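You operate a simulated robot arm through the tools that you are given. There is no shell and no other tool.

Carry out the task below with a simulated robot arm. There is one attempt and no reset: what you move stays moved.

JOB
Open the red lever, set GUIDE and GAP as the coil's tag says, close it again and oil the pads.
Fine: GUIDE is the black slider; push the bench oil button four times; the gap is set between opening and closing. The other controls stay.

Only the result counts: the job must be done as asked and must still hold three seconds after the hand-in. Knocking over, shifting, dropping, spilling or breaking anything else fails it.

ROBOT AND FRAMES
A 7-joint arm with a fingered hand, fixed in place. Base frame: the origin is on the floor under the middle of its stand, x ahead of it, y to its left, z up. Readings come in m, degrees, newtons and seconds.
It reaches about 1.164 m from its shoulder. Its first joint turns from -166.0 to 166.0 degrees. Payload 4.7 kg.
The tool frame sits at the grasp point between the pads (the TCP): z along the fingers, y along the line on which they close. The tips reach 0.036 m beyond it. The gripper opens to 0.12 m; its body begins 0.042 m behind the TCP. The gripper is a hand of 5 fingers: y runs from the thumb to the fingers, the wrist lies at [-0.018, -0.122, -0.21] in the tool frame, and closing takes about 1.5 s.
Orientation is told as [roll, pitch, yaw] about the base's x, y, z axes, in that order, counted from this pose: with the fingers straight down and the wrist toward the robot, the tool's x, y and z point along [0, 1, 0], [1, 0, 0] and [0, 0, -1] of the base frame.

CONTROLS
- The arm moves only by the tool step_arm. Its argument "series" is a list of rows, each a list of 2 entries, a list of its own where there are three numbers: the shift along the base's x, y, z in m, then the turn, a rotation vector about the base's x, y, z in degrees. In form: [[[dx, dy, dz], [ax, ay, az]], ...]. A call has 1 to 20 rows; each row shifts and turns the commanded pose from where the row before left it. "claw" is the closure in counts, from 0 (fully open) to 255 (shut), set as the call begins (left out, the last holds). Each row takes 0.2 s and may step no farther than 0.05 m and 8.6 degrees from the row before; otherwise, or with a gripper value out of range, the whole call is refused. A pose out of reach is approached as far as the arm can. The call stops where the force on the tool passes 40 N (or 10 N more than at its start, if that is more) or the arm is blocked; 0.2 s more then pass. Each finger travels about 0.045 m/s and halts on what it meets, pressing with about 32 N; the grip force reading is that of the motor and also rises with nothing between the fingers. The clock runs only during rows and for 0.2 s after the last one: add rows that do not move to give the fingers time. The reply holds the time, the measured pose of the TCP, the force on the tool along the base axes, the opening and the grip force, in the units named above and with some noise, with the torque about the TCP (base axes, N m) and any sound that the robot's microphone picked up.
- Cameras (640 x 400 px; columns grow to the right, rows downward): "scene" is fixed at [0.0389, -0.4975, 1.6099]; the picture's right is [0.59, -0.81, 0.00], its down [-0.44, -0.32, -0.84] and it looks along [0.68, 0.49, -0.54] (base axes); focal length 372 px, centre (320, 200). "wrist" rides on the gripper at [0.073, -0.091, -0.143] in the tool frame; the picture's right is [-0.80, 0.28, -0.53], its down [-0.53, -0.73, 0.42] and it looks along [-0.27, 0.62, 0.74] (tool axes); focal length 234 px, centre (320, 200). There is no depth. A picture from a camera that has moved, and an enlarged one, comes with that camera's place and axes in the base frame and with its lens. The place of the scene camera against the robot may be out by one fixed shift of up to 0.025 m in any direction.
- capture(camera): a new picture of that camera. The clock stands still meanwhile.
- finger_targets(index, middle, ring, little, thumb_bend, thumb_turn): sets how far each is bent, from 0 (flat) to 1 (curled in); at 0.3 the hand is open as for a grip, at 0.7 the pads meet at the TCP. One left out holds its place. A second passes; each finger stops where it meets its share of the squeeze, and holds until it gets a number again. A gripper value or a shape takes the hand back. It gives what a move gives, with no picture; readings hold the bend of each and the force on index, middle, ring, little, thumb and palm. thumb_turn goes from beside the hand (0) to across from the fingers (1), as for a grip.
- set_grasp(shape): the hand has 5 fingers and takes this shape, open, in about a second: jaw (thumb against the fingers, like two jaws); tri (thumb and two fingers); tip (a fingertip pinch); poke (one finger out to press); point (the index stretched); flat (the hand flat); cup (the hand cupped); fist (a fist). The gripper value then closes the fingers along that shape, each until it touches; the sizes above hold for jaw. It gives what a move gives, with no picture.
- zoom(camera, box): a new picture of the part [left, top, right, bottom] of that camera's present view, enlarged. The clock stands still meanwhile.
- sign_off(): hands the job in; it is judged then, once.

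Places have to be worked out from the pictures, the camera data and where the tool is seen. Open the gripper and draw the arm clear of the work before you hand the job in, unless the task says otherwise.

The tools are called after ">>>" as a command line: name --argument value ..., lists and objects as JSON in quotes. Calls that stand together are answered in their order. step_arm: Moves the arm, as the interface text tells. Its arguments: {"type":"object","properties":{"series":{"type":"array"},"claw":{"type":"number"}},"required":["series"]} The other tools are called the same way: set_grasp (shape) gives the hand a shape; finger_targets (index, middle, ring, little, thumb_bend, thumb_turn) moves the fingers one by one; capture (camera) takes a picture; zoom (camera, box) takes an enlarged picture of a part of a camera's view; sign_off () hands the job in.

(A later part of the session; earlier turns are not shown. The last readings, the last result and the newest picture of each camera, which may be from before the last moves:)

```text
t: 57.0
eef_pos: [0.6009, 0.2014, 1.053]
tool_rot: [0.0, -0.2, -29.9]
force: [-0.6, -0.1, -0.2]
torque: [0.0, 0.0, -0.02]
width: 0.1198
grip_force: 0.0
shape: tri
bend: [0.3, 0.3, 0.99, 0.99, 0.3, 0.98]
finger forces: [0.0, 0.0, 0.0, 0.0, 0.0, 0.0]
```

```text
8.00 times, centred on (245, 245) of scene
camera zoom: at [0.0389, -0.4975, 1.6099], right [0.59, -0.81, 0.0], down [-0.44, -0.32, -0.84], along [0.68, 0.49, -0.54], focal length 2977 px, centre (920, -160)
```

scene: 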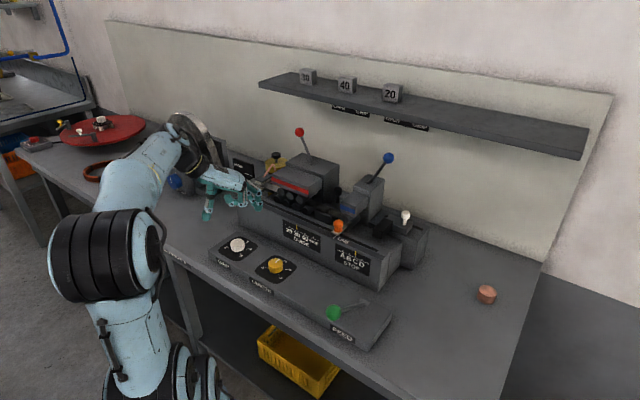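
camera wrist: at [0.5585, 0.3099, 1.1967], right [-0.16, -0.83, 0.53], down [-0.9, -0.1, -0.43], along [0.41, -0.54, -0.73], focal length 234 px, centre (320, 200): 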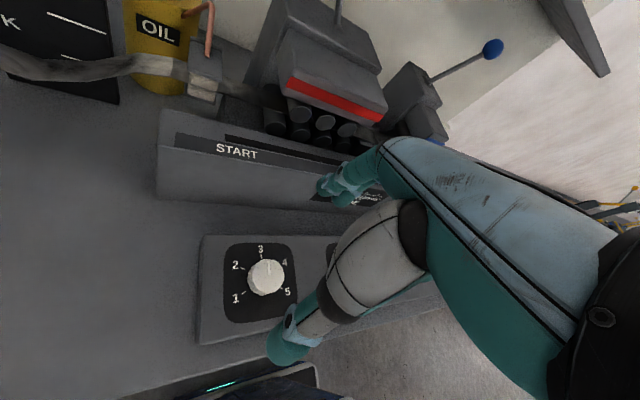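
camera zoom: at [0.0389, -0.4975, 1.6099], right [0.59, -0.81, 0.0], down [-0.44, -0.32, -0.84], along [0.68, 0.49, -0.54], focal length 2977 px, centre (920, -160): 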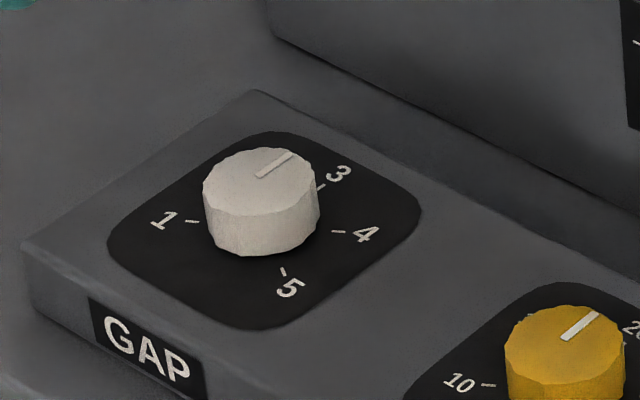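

The knob's centre works out at about (0.602, 0.198), top z≈0.916 and panel z≈0.892. The pointer is exactly at 3, and mark 2 lies +60° from it. I lower the open tri grasp around the knob.

>>> step_arm --series '[[[0.001, -0.0035, -0.03], [0, 0, 0]], [[0, 0, -0.03], [0, 0, 0]], [[0, 0, -0.03], [0, 0, 0]], [[0, 0, -0.02], [0, 0, 0]], [[0, 0, -0.008], [0, 0, 0]]]'

>>> capture --camera "wrist"

>>> zoom --camera "scene" --box '[160, 170, 320, 270]'

```text
t: 58.2
eef_pos: [0.6025, 0.1976, 0.9345]
tool_rot: [-0.1, -0.3, -29.9]
force: [-0.3, -0.8, 1.3]
torque: [-0.01, 0.0, 0.0]
width: 0.1196
grip_force: 0.0
shape: tri
bend: [0.3, 0.3, 0.99, 0.99, 0.3, 0.98]
finger forces: [0.1, 0.1, 0.0, 0.1, 0.1, 0.1]
```

```text
taken
camera wrist: at [0.56, 0.3064, 1.0786], right [-0.16, -0.83, 0.53], down [-0.9, -0.1, -0.43], along [0.41, -0.54, -0.73], focal length 234 px, centre (320, 200)
```

wrist: 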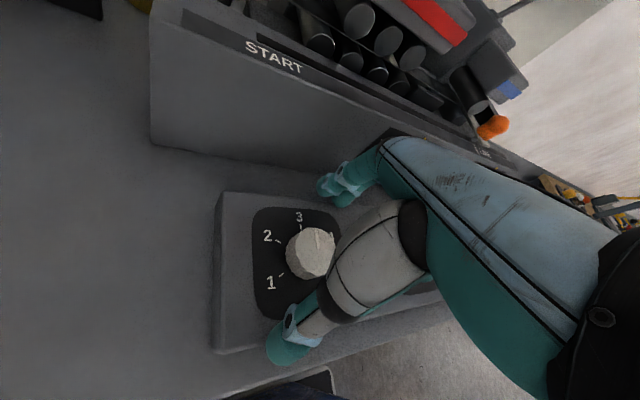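

```text
4.00 times, centred on (240, 220) of scene
camera zoom: at [0.0389, -0.4975, 1.6099], right [0.59, -0.81, 0.0], down [-0.44, -0.32, -0.84], along [0.68, 0.49, -0.54], focal length 1489 px, centre (640, 120)
```

zoom: 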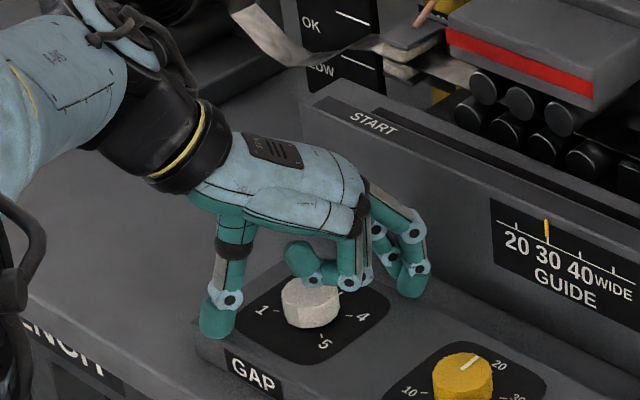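

The thumb and two fingers straddle the knob nicely. I close the grasp in two stages, watching for contact with the panel.

>>> step_arm --series '[[[0, 0, 0], [0, 0, 0]], [[0, 0, 0], [0, 0, 0]], [[0, 0, 0], [0, 0, 0]], [[0, 0, 0], [0, 0, 0]], [[0, 0, 0], [0, 0, 0]]]' --claw 110

>>> step_arm --series '[[[0, 0, 0], [0, 0, 0]], [[0, 0, 0], [0, 0, 0]], [[0, 0, 0], [0, 0, 0]], [[0, 0, 0], [0, 0, 0]], [[0, 0, 0], [0, 0, 0]], [[0, 0, 0], [0, 0, 0]]]' --claw 255

>>> zoom --camera "scene" --box '[160, 170, 320, 270]'

```text
t: 59.4
eef_pos: [0.6027, 0.1976, 0.9352]
tool_rot: [0.0, -0.3, -29.9]
force: [0.7, -0.4, 0.3]
torque: [-0.03, -0.01, 0.0]
width: 0.0688
grip_force: 0.1
shape: tri
bend: [0.74, 0.42, 0.99, 0.99, 0.67, 1.0]
finger forces: [0.1, 0.0, 0.1, 0.0, 0.0, 0.0]
```

```text
t: 60.8
eef_pos: [0.6021, 0.1977, 0.9349]
tool_rot: [-0.1, -0.2, -29.9]
force: [-1.3, 0.2, -2.5]
torque: [0.01, 0.02, 0.0]
width: 0.0321
grip_force: 32.0
shape: tri
bend: [0.73, 0.59, 1.0, 1.0, 0.74, 1.0]
finger forces: [14.2, 13.0, 0.0, 0.1, 28.3, 0.0]
```

```text
4.00 times, centred on (240, 220) of scene
camera zoom: at [0.0389, -0.4975, 1.6099], right [0.59, -0.81, 0.0], down [-0.44, -0.32, -0.84], along [0.68, 0.49, -0.54], focal length 1489 px, centre (640, 120)
```

zoom: 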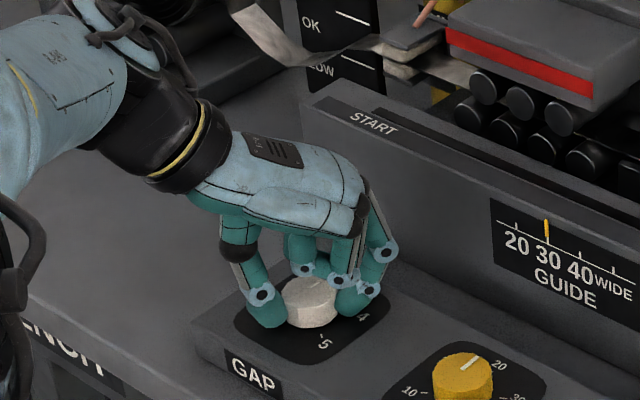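

The knob is held: index 14 N, middle 13 N, thumb 28 N. I turn the hand +60° counter-clockwise about the knob's axis.

>>> step_arm --series '[[[0, 0, 0], [0, 0, 7.5]], [[0, 0, 0], [0, 0, 7.5]], [[0, 0, 0], [0, 0, 7.5]], [[0, 0, 0], [0, 0, 7.5]]]'

>>> zoom --camera "scene" --box '[180, 190, 300, 265]'

>>> capture --camera "wrist"

```text
t: 61.8
eef_pos: [0.6008, 0.1979, 0.9344]
tool_rot: [0.0, -0.3, 0.2]
force: [4.6, 2.2, -4.8]
torque: [0.08, -0.21, -0.01]
width: 0.0317
grip_force: 31.8
shape: tri
bend: [0.73, 0.59, 1.0, 1.0, 0.74, 1.0]
finger forces: [17.6, 14.5, 0.0, 0.0, 27.2, 0.1]
```

```text
5.33 times, centred on (240, 228) of scene
camera zoom: at [0.0389, -0.4975, 1.6099], right [0.59, -0.81, 0.0], down [-0.44, -0.32, -0.84], along [0.68, 0.49, -0.54], focal length 1985 px, centre (747, 53)
```

zoom: 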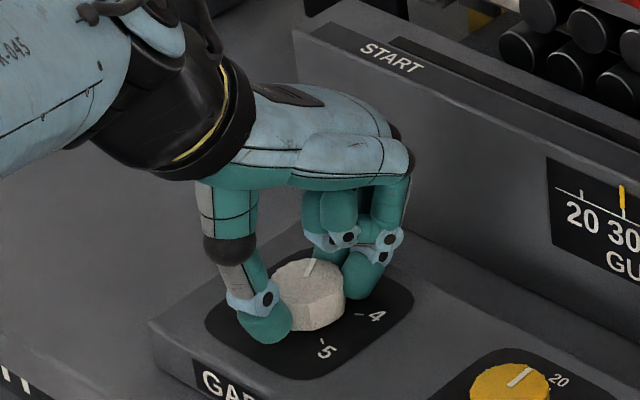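

```text
taken
camera wrist: at [0.5111, 0.2705, 1.079], right [0.28, -0.8, 0.53], down [-0.73, -0.53, -0.43], along [0.62, -0.26, -0.73], focal length 234 px, centre (320, 200)
```

wrist: 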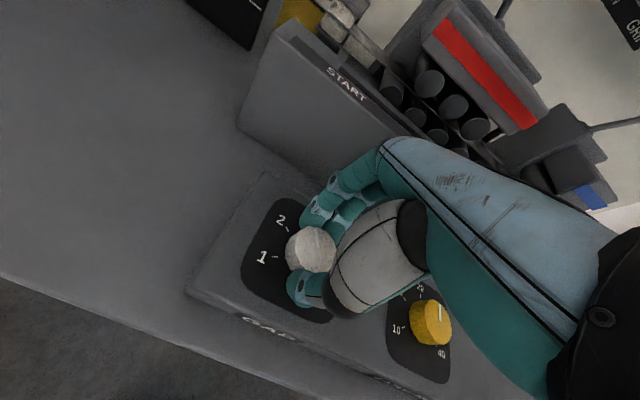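

The pointer is turning with the hand. I turn the remaining 30°.

>>> step_arm --series '[[[0, 0, 0], [0, 0, 7.5]], [[0, 0, 0], [0, 0, 7.5]], [[0, 0, 0], [0, 0, 7.5]], [[0, 0, 0], [0, 0, 7.5]]]'

>>> zoom --camera "scene" --box '[200, 205, 296, 265]'

>>> zoom --camera "wrist" --box '[220, 180, 380, 280]'

```text
t: 62.8
eef_pos: [0.602, 0.1985, 0.9351]
tool_rot: [-0.1, -0.1, 30.1]
force: [6.2, 5.7, -3.1]
torque: [0.2, -0.32, 0.0]
width: 0.0309
grip_force: 32.2
shape: tri
bend: [0.73, 0.59, 1.0, 1.0, 0.74, 1.0]
finger forces: [18.6, 16.4, 0.0, 0.1, 26.0, 0.0]
```

```text
6.67 times, centred on (248, 235) of scene
camera zoom: at [0.0389, -0.4975, 1.6099], right [0.59, -0.81, 0.0], down [-0.44, -0.32, -0.84], along [0.68, 0.49, -0.54], focal length 2481 px, centre (800, -33)
```

zoom: 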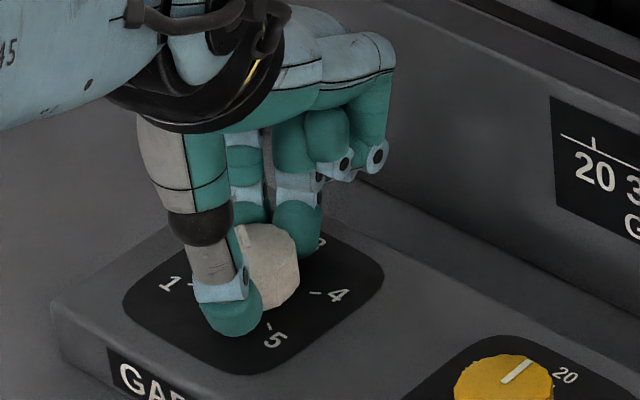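

```text
4.00 times, centred on (300, 230) of wrist
camera zoom: at [0.4873, 0.215, 1.0793], right [0.64, -0.56, 0.53], down [-0.37, -0.83, -0.43], along [0.67, 0.08, -0.74], focal length 937 px, centre (400, 80)
```

zoom: 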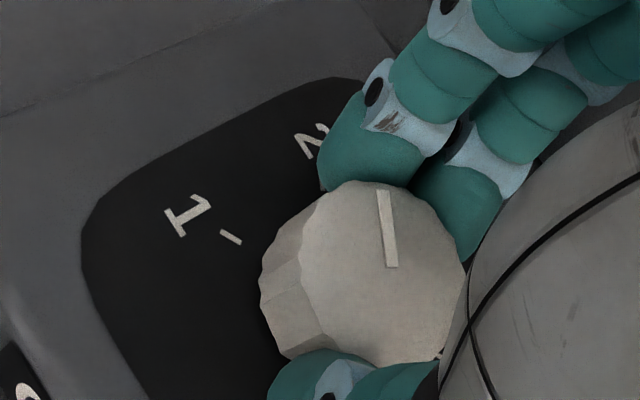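

By my computation the pointer is now at about 58°, close to mark 2 at about 59.5°. I open the grasp and lift to look at it unobstructed.

>>> step_arm --series '[[[0, 0, 0], [0, 0, 0]], [[0, 0, 0], [0, 0, 0]], [[0, 0, 0], [0, 0, 0]], [[0, 0, 0], [0, 0, 0]], [[0, 0, 0], [0, 0, 0]], [[0, 0, 0], [0, 0, 0]], [[0, 0, 0], [0, 0, 0]], [[0, 0, 0], [0, 0, 0]]]' --claw 0

>>> step_arm --series '[[[0, 0, 0.02], [0, 0, 0]], [[0, 0, 0.03], [0, 0, 0]], [[0, 0, 0.03], [0, 0, 0]], [[-0.02, 0, 0.03], [0, 0, 0]], [[-0.03, 0, 0.0], [0, 0, 0]]]'

>>> capture --camera "wrist"

>>> zoom --camera "scene" --box '[205, 220, 285, 270]'

```text
t: 64.6
eef_pos: [0.6007, 0.1981, 0.9347]
tool_rot: [0.0, -0.1, 30.1]
force: [-0.2, 0.1, 1.2]
torque: [0.0, 0.02, 0.04]
width: 0.1193
grip_force: 0.0
shape: tri
bend: [0.3, 0.3, 0.99, 0.99, 0.3, 0.98]
finger forces: [0.1, 0.1, 0.0, 0.1, 0.1, 0.0]
```

```text
t: 65.8
eef_pos: [0.5513, 0.1988, 1.0452]
tool_rot: [0.0, -0.1, 30.2]
force: [-0.2, 0.6, -0.6]
torque: [0.01, -0.01, 0.0]
width: 0.1197
grip_force: 0.2
shape: tri
bend: [0.3, 0.3, 0.99, 0.99, 0.3, 0.98]
finger forces: [0.0, 0.0, 0.0, 0.1, 0.1, 0.1]
```

```text
taken
camera wrist: at [0.4368, 0.2151, 1.1895], right [0.64, -0.56, 0.53], down [-0.37, -0.83, -0.43], along [0.67, 0.08, -0.74], focal length 234 px, centre (320, 200)
```

wrist: 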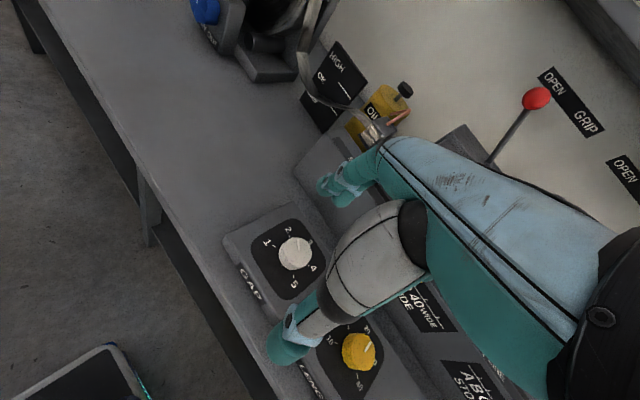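

```text
8.00 times, centred on (245, 245) of scene
camera zoom: at [0.0389, -0.4975, 1.6099], right [0.59, -0.81, 0.0], down [-0.44, -0.32, -0.84], along [0.68, 0.49, -0.54], focal length 2977 px, centre (920, -160)
```

zoom: 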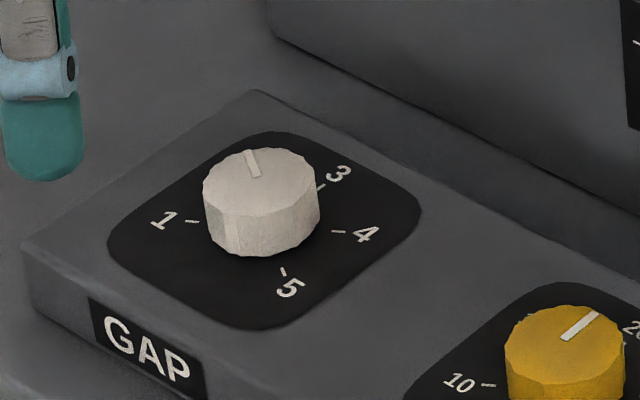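

>>> zoom --camera "wrist" --box '[240, 205, 352, 275]'

```text
5.71 times, centred on (296, 240) of wrist
camera zoom: at [0.4368, 0.2151, 1.1895], right [0.64, -0.56, 0.53], down [-0.37, -0.83, -0.43], along [0.67, 0.08, -0.74], focal length 1338 px, centre (457, -29)
```

zoom: 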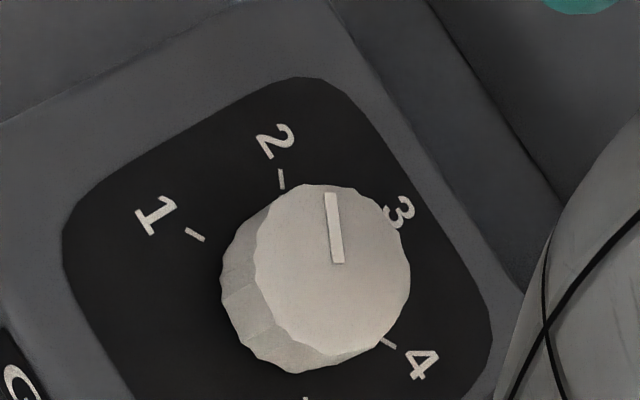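

The unobstructed view puts the pointer at 59–60°, right on mark 2. Next I close the red lever, so I raise the hand, straighten the yaw, tilt -10° and form poke again, to push the ball back with the little-finger side.

>>> step_arm --series '[[[0, 0.01, 0.03], [0, 0, -7.5]], [[0, 0.01, 0.03], [0, 0, -7.5]], [[0, 0.01, 0.03], [0, 0, -7.5]], [[0, 0.01, 0.03], [0, 0, -7.5]], [[0.02, 0.02, 0.02], [0, -5, 0]], [[0.02, 0.02, 0.02], [0, -5, 0]]]'

>>> set_grasp --shape "poke"

>>> capture --camera "wrist"

>>> capture --camera "scene"

```text
t: 67.2
eef_pos: [0.5908, 0.2792, 1.2057]
tool_rot: [0.0, -10.4, 0.0]
force: [0.2, -0.2, -0.2]
torque: [0.01, 0.03, 0.04]
width: 0.1198
grip_force: 0.1
shape: tri
bend: [0.3, 0.3, 0.99, 0.99, 0.3, 0.98]
finger forces: [0.1, 0.0, 0.1, 0.1, 0.1, 0.0]
```

```text
t: 68.1
eef_pos: [0.5921, 0.2783, 1.2043]
tool_rot: [-0.1, -10.2, 0.2]
force: [0.3, 0.4, 0.4]
torque: [0.01, -0.01, 0.03]
width: 0.0001
grip_force: 0.1
shape: poke
bend: [0.7, 0.7, 0.99, 0.99, 1.0, 1.0]
finger forces: [0.1, 0.0, 0.0, 0.0, 0.0, 0.1]
```

```text
taken
camera wrist: at [0.4772, 0.3505, 1.331], right [0.18, -0.8, 0.57], down [-0.65, -0.53, -0.55], along [0.74, -0.27, -0.62], focal length 234 px, centre (320, 200)
```

wrist: 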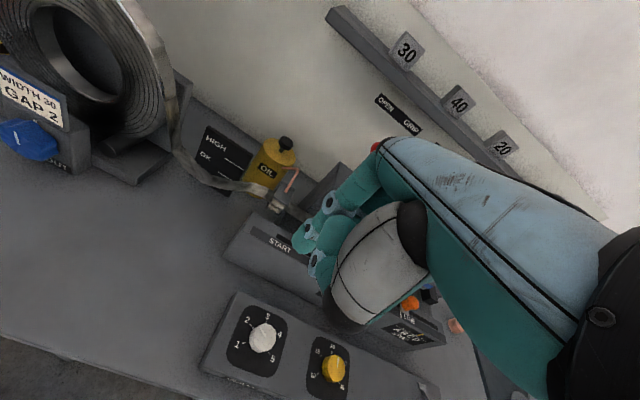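

```text
taken
```

scene: 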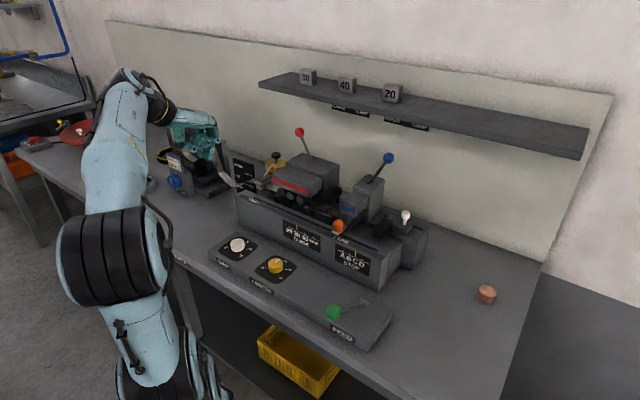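

The path is free. I move forward on the left of the red lever to about [0.865, 0.31, 1.18].

>>> step_arm --series '[[[0.034, 0.004, 0], [0, 0, 0]], [[0.034, 0.004, 0], [0, 0, 0]], [[0.034, 0.004, 0], [0, 0, 0]], [[0.034, 0.004, 0], [0, 0, 0]], [[0.034, 0.004, -0.005], [0, 0, 0]], [[0.034, 0.004, -0.005], [0, 0, 0]], [[0.034, 0.004, -0.005], [0, 0, 0]], [[0.034, 0.004, -0.007], [0, 0, 0]]]'

>>> capture --camera "wrist"

>>> zoom --camera "scene" --box '[200, 70, 400, 195]'

```text
t: 69.9
eef_pos: [0.8633, 0.3117, 1.1839]
tool_rot: [-0.1, -10.4, 0.2]
force: [-0.3, 0.3, 1.2]
torque: [0.02, -0.02, 0.0]
width: 0.0
grip_force: 0.0
shape: poke
bend: [0.7, 0.7, 0.99, 0.99, 1.0, 1.0]
finger forces: [0.0, 0.1, 0.0, 0.1, 0.1, 0.0]
```

```text
taken
camera wrist: at [0.7494, 0.3836, 1.3099], right [0.18, -0.8, 0.57], down [-0.64, -0.53, -0.55], along [0.74, -0.27, -0.61], focal length 234 px, centre (320, 200)
```

wrist: 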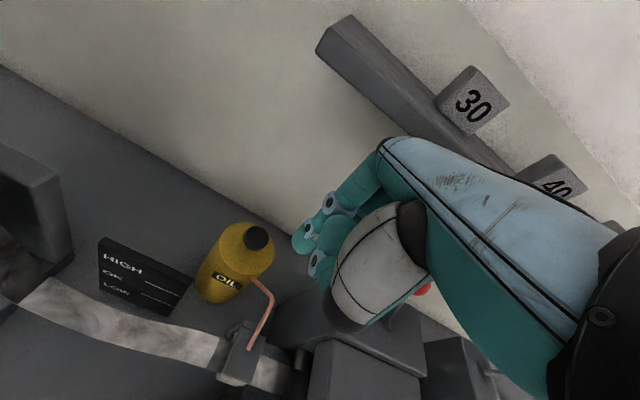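

```text
3.20 times, centred on (300, 132) of scene
camera zoom: at [0.0389, -0.4975, 1.6099], right [0.59, -0.81, 0.0], down [-0.44, -0.32, -0.84], along [0.68, 0.49, -0.54], focal length 1191 px, centre (384, 416)
```

zoom: 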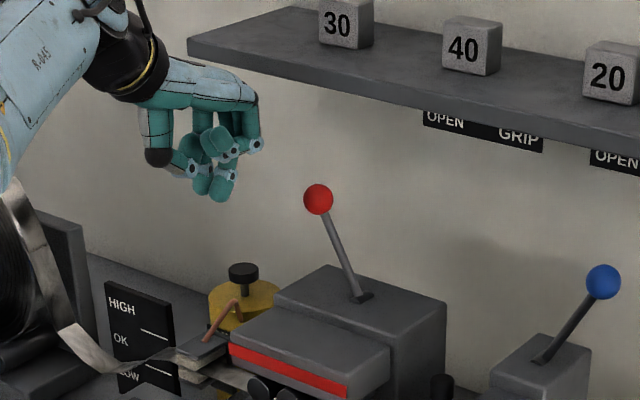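

The hand is left of and level with the ball. I lower to z≈1.147 and push slowly toward -y with the little-finger side.

>>> step_arm --series '[[[0.003, 0, -0.018], [0, 0, 0]], [[0.002, 0, -0.018], [0, 0, 0]], [[0, -0.012, 0], [0, 0, 0]], [[0, -0.012, 0], [0, 0, 0]], [[0, -0.012, 0], [0, 0, 0]]]'

>>> zoom --camera "scene" --box '[220, 90, 380, 190]'

```text
t: 71.1
eef_pos: [0.8687, 0.2756, 1.1466]
tool_rot: [-0.1, -10.3, 0.1]
force: [-0.2, -0.5, -0.2]
torque: [0.02, 0.02, 0.01]
width: 0.0001
grip_force: 0.1
shape: poke
bend: [0.7, 0.7, 0.99, 0.99, 1.0, 1.0]
finger forces: [0.1, 0.0, 0.0, 0.0, 0.0, 0.1]
```

```text
4.00 times, centred on (300, 140) of scene
camera zoom: at [0.0389, -0.4975, 1.6099], right [0.59, -0.81, 0.0], down [-0.44, -0.32, -0.84], along [0.68, 0.49, -0.54], focal length 1489 px, centre (400, 440)
```

zoom: 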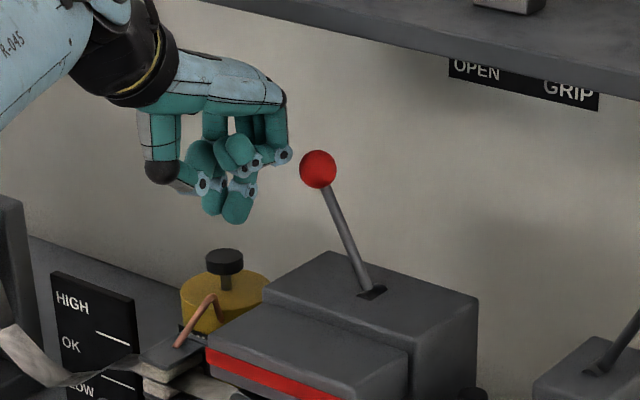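

The little finger's knuckle is slightly above the ball's centre, so I lower another 15 mm and then continue pushing to -y.

>>> step_arm --series '[[[0, 0, -0.016], [0, 0, 0]], [[0, -0.01, 0], [0, 0, 0]], [[0, -0.012, 0], [0, 0, 0]], [[0, -0.012, 0.001], [0, 0, 0]], [[0, -0.012, 0.001], [0, 0, 0]]]'

>>> zoom --camera "scene" --box '[220, 90, 380, 190]'

```text
t: 72.3
eef_pos: [0.8679, 0.2276, 1.132]
tool_rot: [-0.1, -10.3, 0.0]
force: [0.0, -0.2, 0.5]
torque: [0.0, 0.0, -0.02]
width: 0.0001
grip_force: 0.0
shape: poke
bend: [0.7, 0.7, 0.99, 0.99, 1.0, 1.0]
finger forces: [0.1, 0.1, 0.1, 0.3, 0.0, 0.1]
```

```text
4.00 times, centred on (300, 140) of scene
camera zoom: at [0.0389, -0.4975, 1.6099], right [0.59, -0.81, 0.0], down [-0.44, -0.32, -0.84], along [0.68, 0.49, -0.54], focal length 1489 px, centre (400, 440)
```

zoom: 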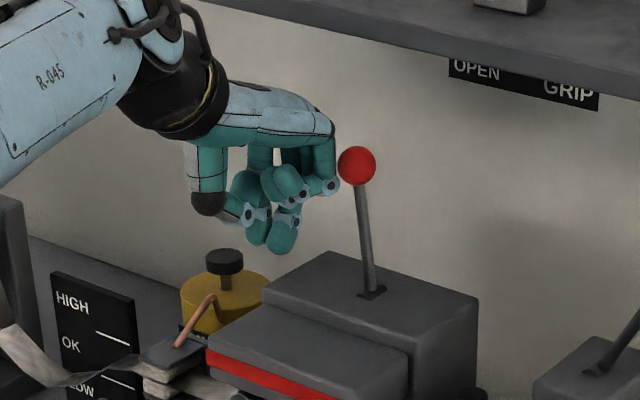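

The lever is swinging back with the hand. I continue toward -y.

>>> step_arm --series '[[[0, -0.012, 0.001], [0, 0, 0]], [[0, -0.012, 0], [0, 0, 0]], [[0, -0.012, 0], [0, 0, 0]], [[0, -0.01, -0.001], [0, 0, 0]]]'

>>> zoom --camera "scene" --box '[220, 90, 380, 190]'

```text
t: 73.3
eef_pos: [0.8686, 0.181, 1.1333]
tool_rot: [-0.1, -10.1, 0.1]
force: [-0.5, -0.2, -0.5]
torque: [-0.01, -0.01, 0.0]
width: 0.0
grip_force: 0.1
shape: poke
bend: [0.7, 0.7, 0.99, 0.99, 1.0, 1.0]
finger forces: [0.0, 0.0, 0.0, 0.0, 0.0, 0.0]
```

```text
4.00 times, centred on (300, 140) of scene
camera zoom: at [0.0389, -0.4975, 1.6099], right [0.59, -0.81, 0.0], down [-0.44, -0.32, -0.84], along [0.68, 0.49, -0.54], focal length 1489 px, centre (400, 440)
```

zoom: 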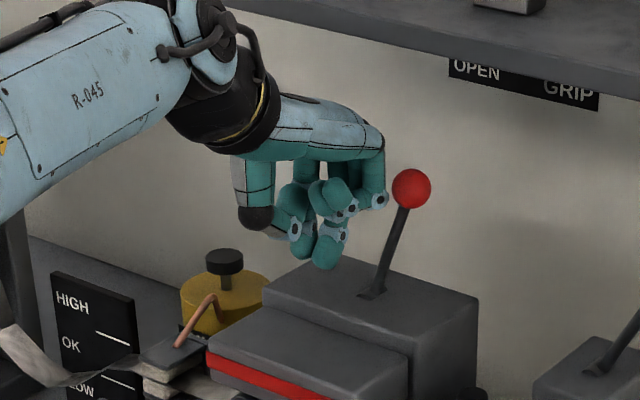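

The ball is at (411, 188) in this view against (426, 200) in its original GRIP position, so it needs a bit more. I push on until it meets the stop.

>>> step_arm --series '[[[0, -0.008, -0.001], [0, 0, 0]], [[0, -0.007, -0.002], [0, 0, 0]], [[0, -0.006, -0.002], [0, 0, 0]], [[0, -0.006, -0.002], [0, 0, 0]]]'

>>> zoom --camera "scene" --box '[220, 90, 380, 190]'

```text
t: 74.3
eef_pos: [0.867, 0.1585, 1.127]
tool_rot: [0.1, -10.5, 0.3]
force: [-10.1, 20.9, 4.8]
torque: [-1.18, -0.51, -0.23]
width: 0.0002
grip_force: 0.0
shape: poke
bend: [0.7, 0.7, 0.99, 0.99, 1.0, 1.0]
finger forces: [0.0, 0.0, 0.0, 23.0, 0.1, 0.1]
```

```text
4.00 times, centred on (300, 140) of scene
camera zoom: at [0.0389, -0.4975, 1.6099], right [0.59, -0.81, 0.0], down [-0.44, -0.32, -0.84], along [0.68, 0.49, -0.54], focal length 1489 px, centre (400, 440)
```

zoom: 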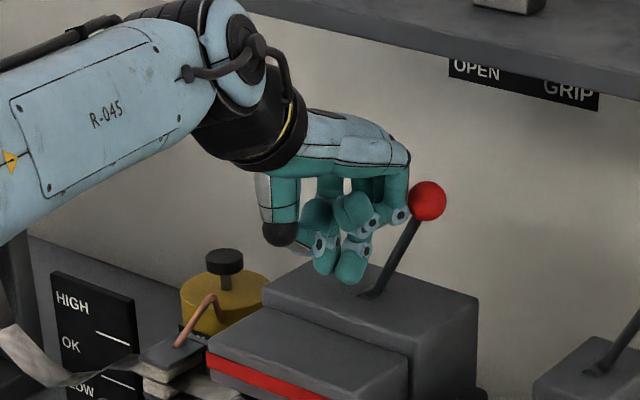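

The ball is back at its original GRIP position and the stop pushes back with 21 N. I draw the hand away to +y and up, then take a view of the oil button.

>>> step_arm --series '[[[0, 0.02, 0.003], [0, 0, 0]], [[0, 0.03, 0.01], [0, 0, 0]], [[-0.02, 0.04, 0.01], [0, 0, 0]], [[-0.03, 0.04, 0.01], [0, 0, 0]], [[-0.02, 0.04, 0], [0, 0, 0]]]'

>>> capture --camera "wrist"

>>> zoom --camera "scene" --box '[220, 90, 380, 190]'

>>> zoom --camera "scene" --box '[210, 190, 410, 315]'

```text
refused: row 4 steps farther than a row can; nothing moved
```

```text
taken
camera wrist: at [0.7531, 0.2297, 1.2529], right [0.18, -0.8, 0.57], down [-0.64, -0.53, -0.55], along [0.74, -0.26, -0.61], focal length 234 px, centre (320, 200)
```

wrist: 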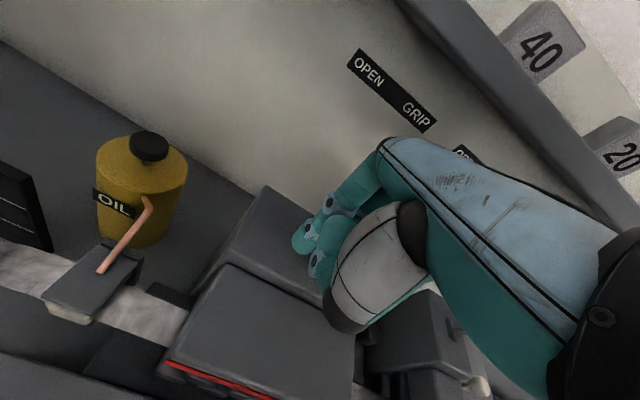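

```text
4.00 times, centred on (300, 140) of scene
camera zoom: at [0.0389, -0.4975, 1.6099], right [0.59, -0.81, 0.0], down [-0.44, -0.32, -0.84], along [0.68, 0.49, -0.54], focal length 1489 px, centre (400, 440)
```

zoom: 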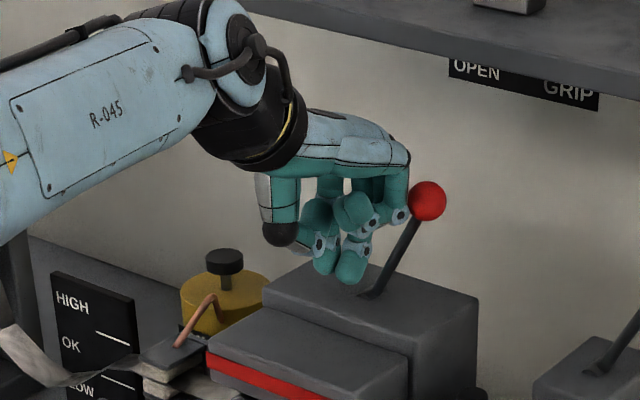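

```text
3.20 times, centred on (310, 252) of scene
camera zoom: at [0.0389, -0.4975, 1.6099], right [0.59, -0.81, 0.0], down [-0.44, -0.32, -0.84], along [0.68, 0.49, -0.54], focal length 1191 px, centre (352, 32)
```

zoom: 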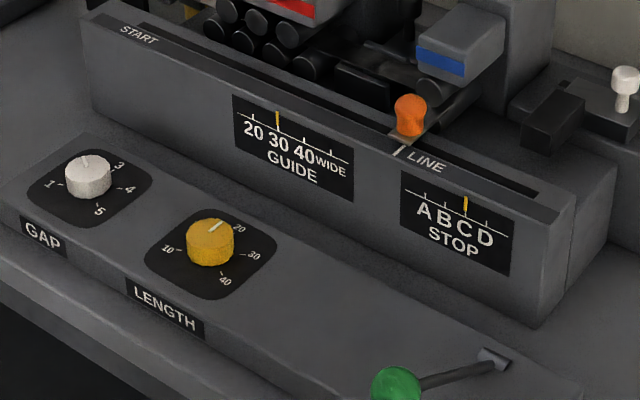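

That call was refused because one step was too long; nothing moved. The view confirms that GUIDE 30, GAP 2, LENGTH and STOP are as they should be. I redo the retreat with shorter steps.

>>> step_arm --series '[[[0, 0.02, 0.003], [0, 0, 0]], [[0, 0.03, 0.01], [0, 0, 0]], [[-0.02, 0.035, 0.01], [0, 0, 0]], [[-0.02, 0.035, 0.01], [0, 0, 0]], [[-0.02, 0.035, 0], [0, 0, 0]], [[-0.01, 0.025, 0], [0, 0, 0]]]'

>>> capture --camera "wrist"

>>> zoom --camera "scene" --box '[220, 90, 380, 190]'

```text
t: 75.7
eef_pos: [0.8001, 0.3352, 1.1587]
tool_rot: [0.0, -10.2, -0.1]
force: [0.8, -0.1, -0.8]
torque: [0.0, -0.01, 0.0]
width: 0.0
grip_force: 0.0
shape: poke
bend: [0.7, 0.7, 0.99, 0.99, 1.0, 1.0]
finger forces: [0.0, 0.0, 0.1, 0.0, 0.1, 0.0]
```

```text
taken
camera wrist: at [0.6855, 0.4079, 1.2846], right [0.18, -0.8, 0.57], down [-0.65, -0.53, -0.55], along [0.74, -0.27, -0.62], focal length 234 px, centre (320, 200)
```

wrist: 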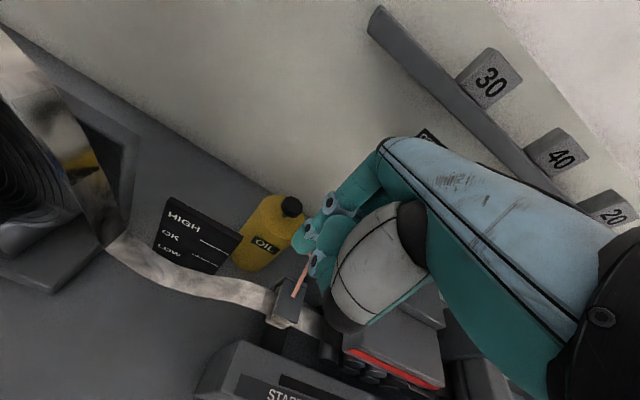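

```text
4.00 times, centred on (300, 140) of scene
camera zoom: at [0.0389, -0.4975, 1.6099], right [0.59, -0.81, 0.0], down [-0.44, -0.32, -0.84], along [0.68, 0.49, -0.54], focal length 1489 px, centre (400, 440)
```

zoom: 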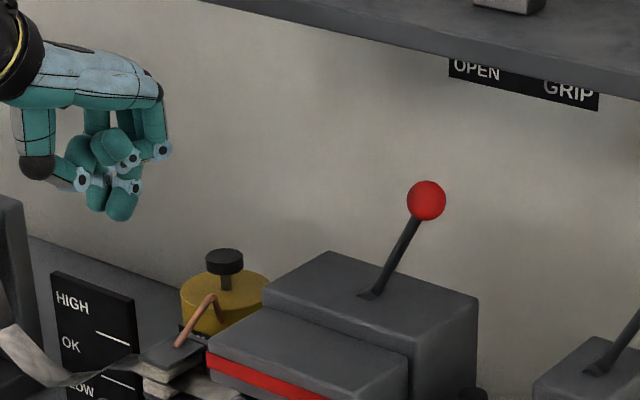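

The lever holds at GRIP. The oil button triangulates to about [0.941, 0.341], top z≈1.03, so I bring the two fingertips over it at a safe height.

>>> step_arm --series '[[[0.032, 0.0015, -0.013], [0, 0, 0]], [[0.032, 0.001, -0.013], [0, 0, 0]], [[0.032, 0.001, -0.013], [0, 0, 0]], [[0.03, 0.001, -0.013], [0, 0, 0]]]'

>>> capture --camera "wrist"

>>> zoom --camera "scene" --box '[230, 110, 326, 170]'

```text
t: 76.7
eef_pos: [0.9243, 0.3408, 1.1076]
tool_rot: [0.0, -10.4, 0.0]
force: [0.5, 0.1, 0.5]
torque: [0.03, 0.02, 0.01]
width: 0.0
grip_force: 0.1
shape: poke
bend: [0.7, 0.7, 0.99, 0.99, 1.0, 1.0]
finger forces: [0.0, 0.1, 0.1, 0.0, 0.1, 0.1]
```

```text
taken
camera wrist: at [0.8103, 0.4121, 1.2332], right [0.18, -0.8, 0.57], down [-0.64, -0.53, -0.55], along [0.74, -0.27, -0.62], focal length 234 px, centre (320, 200)
```

wrist: 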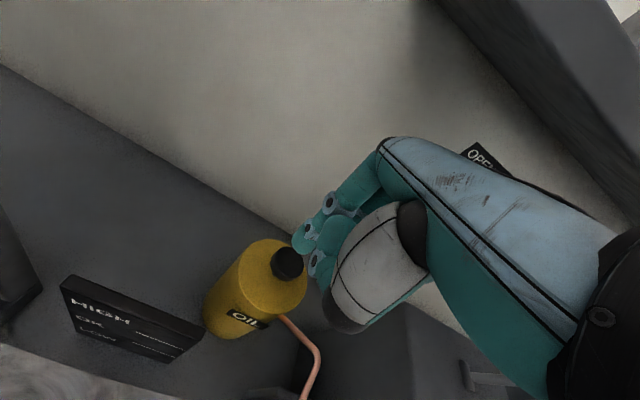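

```text
6.67 times, centred on (278, 140) of scene
camera zoom: at [0.0389, -0.4975, 1.6099], right [0.59, -0.81, 0.0], down [-0.44, -0.32, -0.84], along [0.68, 0.49, -0.54], focal length 2481 px, centre (600, 600)
```

zoom: 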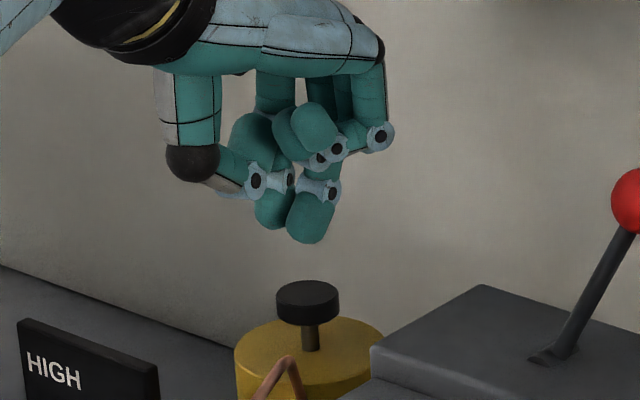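

The fingertips are above the button, a few mm short in x. I shift 5 mm forward and lower in small steps until the first press.

>>> step_arm --series '[[[0.005, -0.001, -0.008], [0, 0, 0]], [[0, 0, -0.008], [0, 0, 0]], [[0, 0, -0.008], [0, 0, 0]], [[0, 0, -0.006], [0, 0, 0]]]'

>>> zoom --camera "scene" --box '[230, 110, 326, 170]'

```text
t: 77.7
eef_pos: [0.9294, 0.3394, 1.0765]
tool_rot: [-0.1, -10.2, 0.1]
force: [0.1, -0.3, 0.5]
torque: [0.0, 0.0, 0.01]
width: 0.0
grip_force: 0.1
shape: poke
bend: [0.7, 0.7, 0.99, 0.99, 1.0, 1.0]
finger forces: [0.1, 0.0, 0.1, 0.0, 0.1, 0.0]
```

```text
6.67 times, centred on (278, 140) of scene
camera zoom: at [0.0389, -0.4975, 1.6099], right [0.59, -0.81, 0.0], down [-0.44, -0.32, -0.84], along [0.68, 0.49, -0.54], focal length 2481 px, centre (600, 600)
```

zoom: 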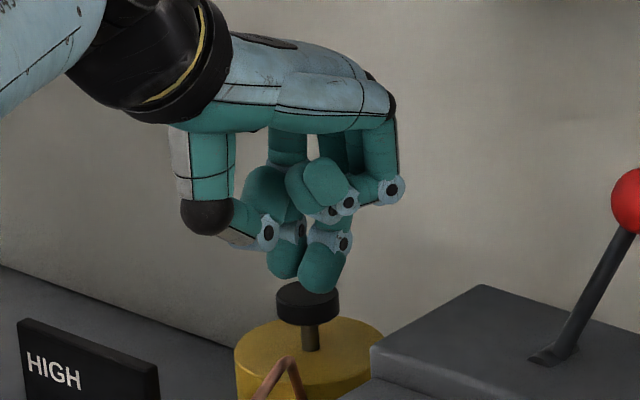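

The fingertips sit just on top of the button. I press down in 4 mm steps.

>>> step_arm --series '[[[0, 0, -0.004], [0, 0, 0]], [[0, 0, -0.004], [0, 0, 0]], [[0, 0, -0.004], [0, 0, 0]]]'

>>> zoom --camera "scene" --box '[230, 110, 326, 170]'

```text
t: 78.5
eef_pos: [0.9299, 0.3381, 1.066]
tool_rot: [0.0, -10.3, 0.1]
force: [0.8, 0.4, 2.6]
torque: [-0.04, -0.02, 0.01]
width: 0.0001
grip_force: 0.0
shape: poke
bend: [0.7, 0.7, 0.99, 0.99, 1.0, 1.0]
finger forces: [0.0, 2.3, 0.0, 0.0, 0.0, 0.0]
```

```text
6.67 times, centred on (278, 140) of scene
camera zoom: at [0.0389, -0.4975, 1.6099], right [0.59, -0.81, 0.0], down [-0.44, -0.32, -0.84], along [0.68, 0.49, -0.54], focal length 2481 px, centre (600, 600)
```

zoom: 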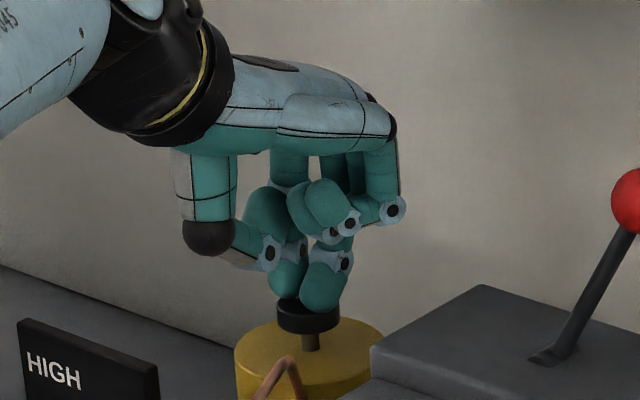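

The middle finger touches (2.3 N) and the button is starting to sink. I continue down to the end of its travel.

>>> step_arm --series '[[[0, 0, -0.003], [0, 0, 0]], [[0, 0, -0.003], [0, 0, 0]], [[0, 0, -0.003], [0, 0, 0]], [[0, 0, -0.003], [0, 0, 0]]]'

>>> zoom --camera "scene" --box '[230, 110, 326, 170]'

```text
t: 79.5
eef_pos: [0.9289, 0.3373, 1.0555]
tool_rot: [0.0, -10.3, 0.0]
force: [4.0, -0.2, 14.1]
torque: [-0.19, -0.19, 0.06]
width: 0.0003
grip_force: 0.1
shape: poke
bend: [0.7, 0.7, 0.99, 0.99, 1.0, 1.0]
finger forces: [0.0, 14.1, 0.0, 0.1, 0.0, 0.0]
heard: click
```

```text
6.67 times, centred on (278, 140) of scene
camera zoom: at [0.0389, -0.4975, 1.6099], right [0.59, -0.81, 0.0], down [-0.44, -0.32, -0.84], along [0.68, 0.49, -0.54], focal length 2481 px, centre (600, 600)
```

zoom: 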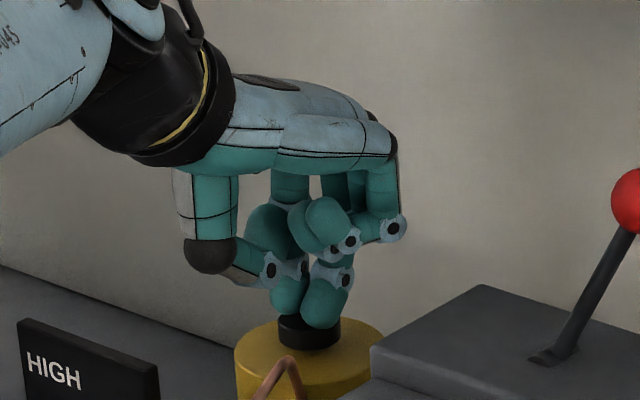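

A click: that is press number one. I release by raising 22 mm.

>>> step_arm --series '[[[0, 0, 0.006], [0, 0, 0]], [[0, 0, 0.008], [0, 0, 0]], [[0, 0, 0.008], [0, 0, 0]], [[0, 0, 0], [0, 0, 0]]]'

>>> zoom --camera "scene" --box '[230, 110, 326, 170]'

```text
t: 80.5
eef_pos: [0.9309, 0.3388, 1.075]
tool_rot: [0.0, -10.2, 0.0]
force: [0.0, -0.6, -0.7]
torque: [0.03, 0.02, -0.01]
width: 0.0001
grip_force: 0.1
shape: poke
bend: [0.7, 0.7, 0.99, 0.99, 1.0, 1.0]
finger forces: [0.0, 0.0, 0.0, 0.1, 0.0, 0.0]
```

```text
6.67 times, centred on (278, 140) of scene
camera zoom: at [0.0389, -0.4975, 1.6099], right [0.59, -0.81, 0.0], down [-0.44, -0.32, -0.84], along [0.68, 0.49, -0.54], focal length 2481 px, centre (600, 600)
```

zoom: 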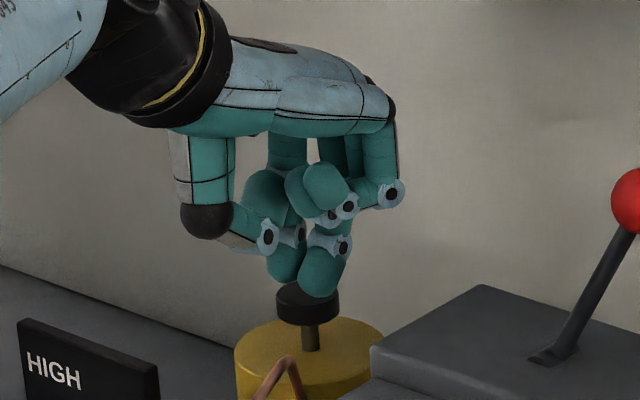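

The button sprang back fully. Now press number two: down 22 mm.

>>> step_arm --series '[[[0, 0, -0.008], [0, 0, 0]], [[0, 0, -0.006], [0, 0, 0]], [[0, 0, -0.004], [0, 0, 0]], [[0, 0, -0.004], [0, 0, 0]]]'

>>> step_arm --series '[[[0, 0, 0.006], [0, 0, 0]], [[0, 0, 0.008], [0, 0, 0]], [[0, 0, 0.008], [0, 0, 0]], [[0, 0, 0], [0, 0, 0]]]'

```text
t: 81.5
eef_pos: [0.9293, 0.3387, 1.0557]
tool_rot: [0.0, -10.4, 0.1]
force: [1.4, 0.3, 11.3]
torque: [-0.12, -0.13, 0.01]
width: 0.0001
grip_force: 0.0
shape: poke
bend: [0.7, 0.7, 0.99, 0.99, 1.0, 1.0]
finger forces: [0.1, 12.3, 0.0, 0.0, 0.0, 0.0]
heard: click
```

```text
t: 82.5
eef_pos: [0.9305, 0.3376, 1.0737]
tool_rot: [-0.2, -10.2, 0.2]
force: [-0.4, -1.2, -0.7]
torque: [0.03, 0.01, 0.01]
width: 0.0001
grip_force: 0.1
shape: poke
bend: [0.7, 0.7, 0.99, 0.99, 1.0, 1.0]
finger forces: [0.0, 0.0, 0.0, 0.1, 0.0, 0.1]
```

The second click was heard and the button released with zero force. Now press number three and its release.

>>> step_arm --series '[[[0, 0, -0.008], [0, 0, 0]], [[0, 0, -0.006], [0, 0, 0]], [[0, 0, -0.004], [0, 0, 0]], [[0, 0, -0.004], [0, 0, 0]]]'

>>> step_arm --series '[[[0, 0, 0.006], [0, 0, 0]], [[0, 0, 0.008], [0, 0, 0]], [[0, 0, 0.008], [0, 0, 0]], [[0, 0, 0], [0, 0, 0]]]'

```text
t: 83.5
eef_pos: [0.9293, 0.3385, 1.0562]
tool_rot: [0.1, -10.4, 0.1]
force: [2.3, -1.6, 13.0]
torque: [-0.15, -0.1, 0.03]
width: 0.0002
grip_force: 0.0
shape: poke
bend: [0.7, 0.7, 0.99, 0.99, 1.0, 1.0]
finger forces: [0.0, 12.7, 0.1, 0.0, 0.0, 0.0]
heard: click
```

```text
t: 84.5
eef_pos: [0.9289, 0.3388, 1.0736]
tool_rot: [-0.1, -10.1, 0.2]
force: [0.2, 0.3, 0.2]
torque: [-0.04, 0.02, -0.01]
width: 0.0002
grip_force: 0.1
shape: poke
bend: [0.7, 0.7, 0.99, 0.99, 1.0, 1.0]
finger forces: [0.1, 0.1, 0.0, 0.0, 0.0, 0.0]
```

Three clicks so far. Now the fourth and last press, then the release.

>>> step_arm --series '[[[0, 0, -0.008], [0, 0, 0]], [[0, 0, -0.006], [0, 0, 0]], [[0, 0, -0.004], [0, 0, 0]], [[0, 0, -0.004], [0, 0, 0]]]'

>>> step_arm --series '[[[0, 0, 0.006], [0, 0, 0]], [[0, 0, 0.008], [0, 0, 0]], [[0, 0, 0.012], [0, 0, 0]], [[0, 0, 0.012], [0, 0, 0]]]'

>>> zoom --camera "scene" --box '[220, 90, 380, 190]'

```text
t: 85.5
eef_pos: [0.9301, 0.338, 1.0565]
tool_rot: [0.1, -10.5, 0.2]
force: [1.3, 0.1, 12.5]
torque: [-0.15, -0.12, 0.03]
width: 0.0
grip_force: 0.1
shape: poke
bend: [0.7, 0.7, 0.99, 0.99, 1.0, 1.0]
finger forces: [0.0, 12.6, 0.0, 0.0, 0.0, 0.1]
heard: click
```

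```text
t: 86.5
eef_pos: [0.9297, 0.338, 1.0901]
tool_rot: [0.0, -10.2, 0.0]
force: [-0.4, 0.4, -0.1]
torque: [0.0, 0.0, 0.02]
width: 0.0
grip_force: 0.0
shape: poke
bend: [0.7, 0.7, 0.99, 0.99, 1.0, 1.0]
finger forces: [0.0, 0.0, 0.1, 0.1, 0.0, 0.0]
```

```text
4.00 times, centred on (300, 140) of scene
camera zoom: at [0.0389, -0.4975, 1.6099], right [0.59, -0.81, 0.0], down [-0.44, -0.32, -0.84], along [0.68, 0.49, -0.54], focal length 1489 px, centre (400, 440)
```

zoom: 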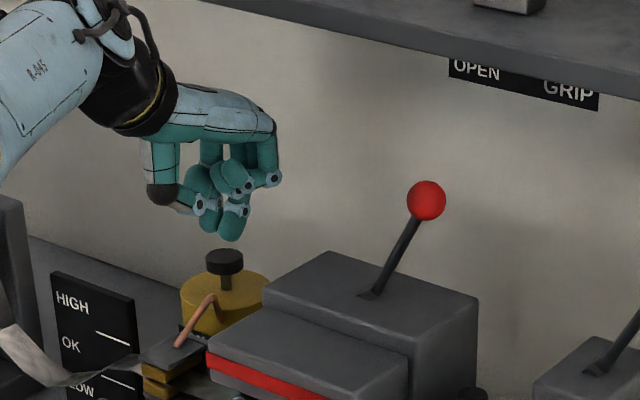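

Four clicks were heard and the pads have turned oily yellow. I draw the arm back and up, clear of the work.

>>> step_arm --series '[[[-0.03, 0, 0.01], [0, 0, 0]], [[-0.04, 0, 0.01], [0, 0, 0]], [[-0.04, 0, 0.015], [0, 0, 0]], [[-0.04, 0, 0.02], [0, 0, 0]], [[-0.04, 0, 0.02], [0, 0, 0]], [[-0.04, 0, 0.02], [0, 0, 0]], [[-0.04, 0, 0.025], [0, 0, 0]], [[-0.03, -0.01, 0.03], [0, 0, 0]], [[-0.03, -0.01, 0.03], [0, 0, 0]]]'

>>> set_grasp --shape "jaw"

>>> capture --camera "scene"

>>> capture --camera "wrist"

```text
t: 88.5
eef_pos: [0.5995, 0.3183, 1.2691]
tool_rot: [-0.3, -10.1, 0.1]
force: [-0.4, 1.0, -0.6]
torque: [-0.05, -0.03, -0.02]
width: 0.0
grip_force: 0.0
shape: poke
bend: [0.7, 0.7, 0.99, 0.99, 1.0, 1.0]
finger forces: [0.0, 0.1, 0.0, 0.0, 0.0, 0.1]
```

```text
t: 89.4
eef_pos: [0.5997, 0.3185, 1.2707]
tool_rot: [-0.1, -10.3, 0.1]
force: [-0.2, 0.2, -0.4]
torque: [0.02, -0.03, 0.0]
width: 0.12
grip_force: 0.0
shape: jaw
bend: [0.3, 0.3, 0.3, 0.3, 0.3, 0.98]
finger forces: [0.1, 0.0, 0.1, 0.0, 0.0, 0.1]
```

```text
taken
```

scene: 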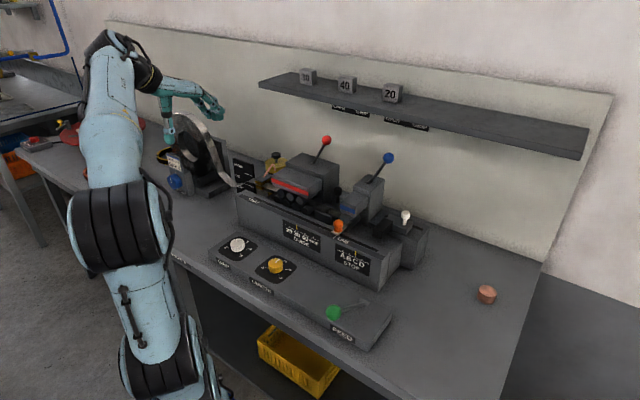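

```text
taken
camera wrist: at [0.4855, 0.3908, 1.3966], right [0.18, -0.8, 0.57], down [-0.65, -0.53, -0.55], along [0.74, -0.27, -0.62], focal length 234 px, centre (320, 200)
```

wrist: 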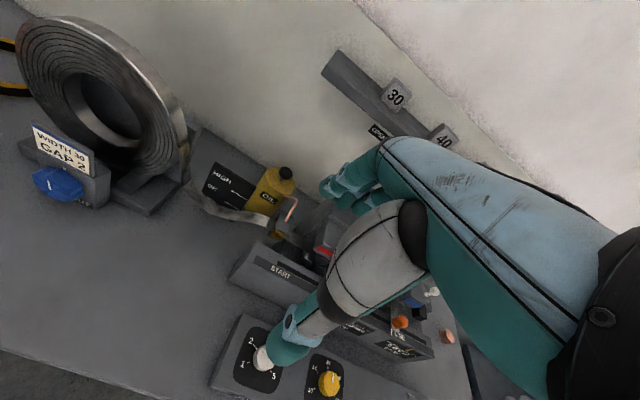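

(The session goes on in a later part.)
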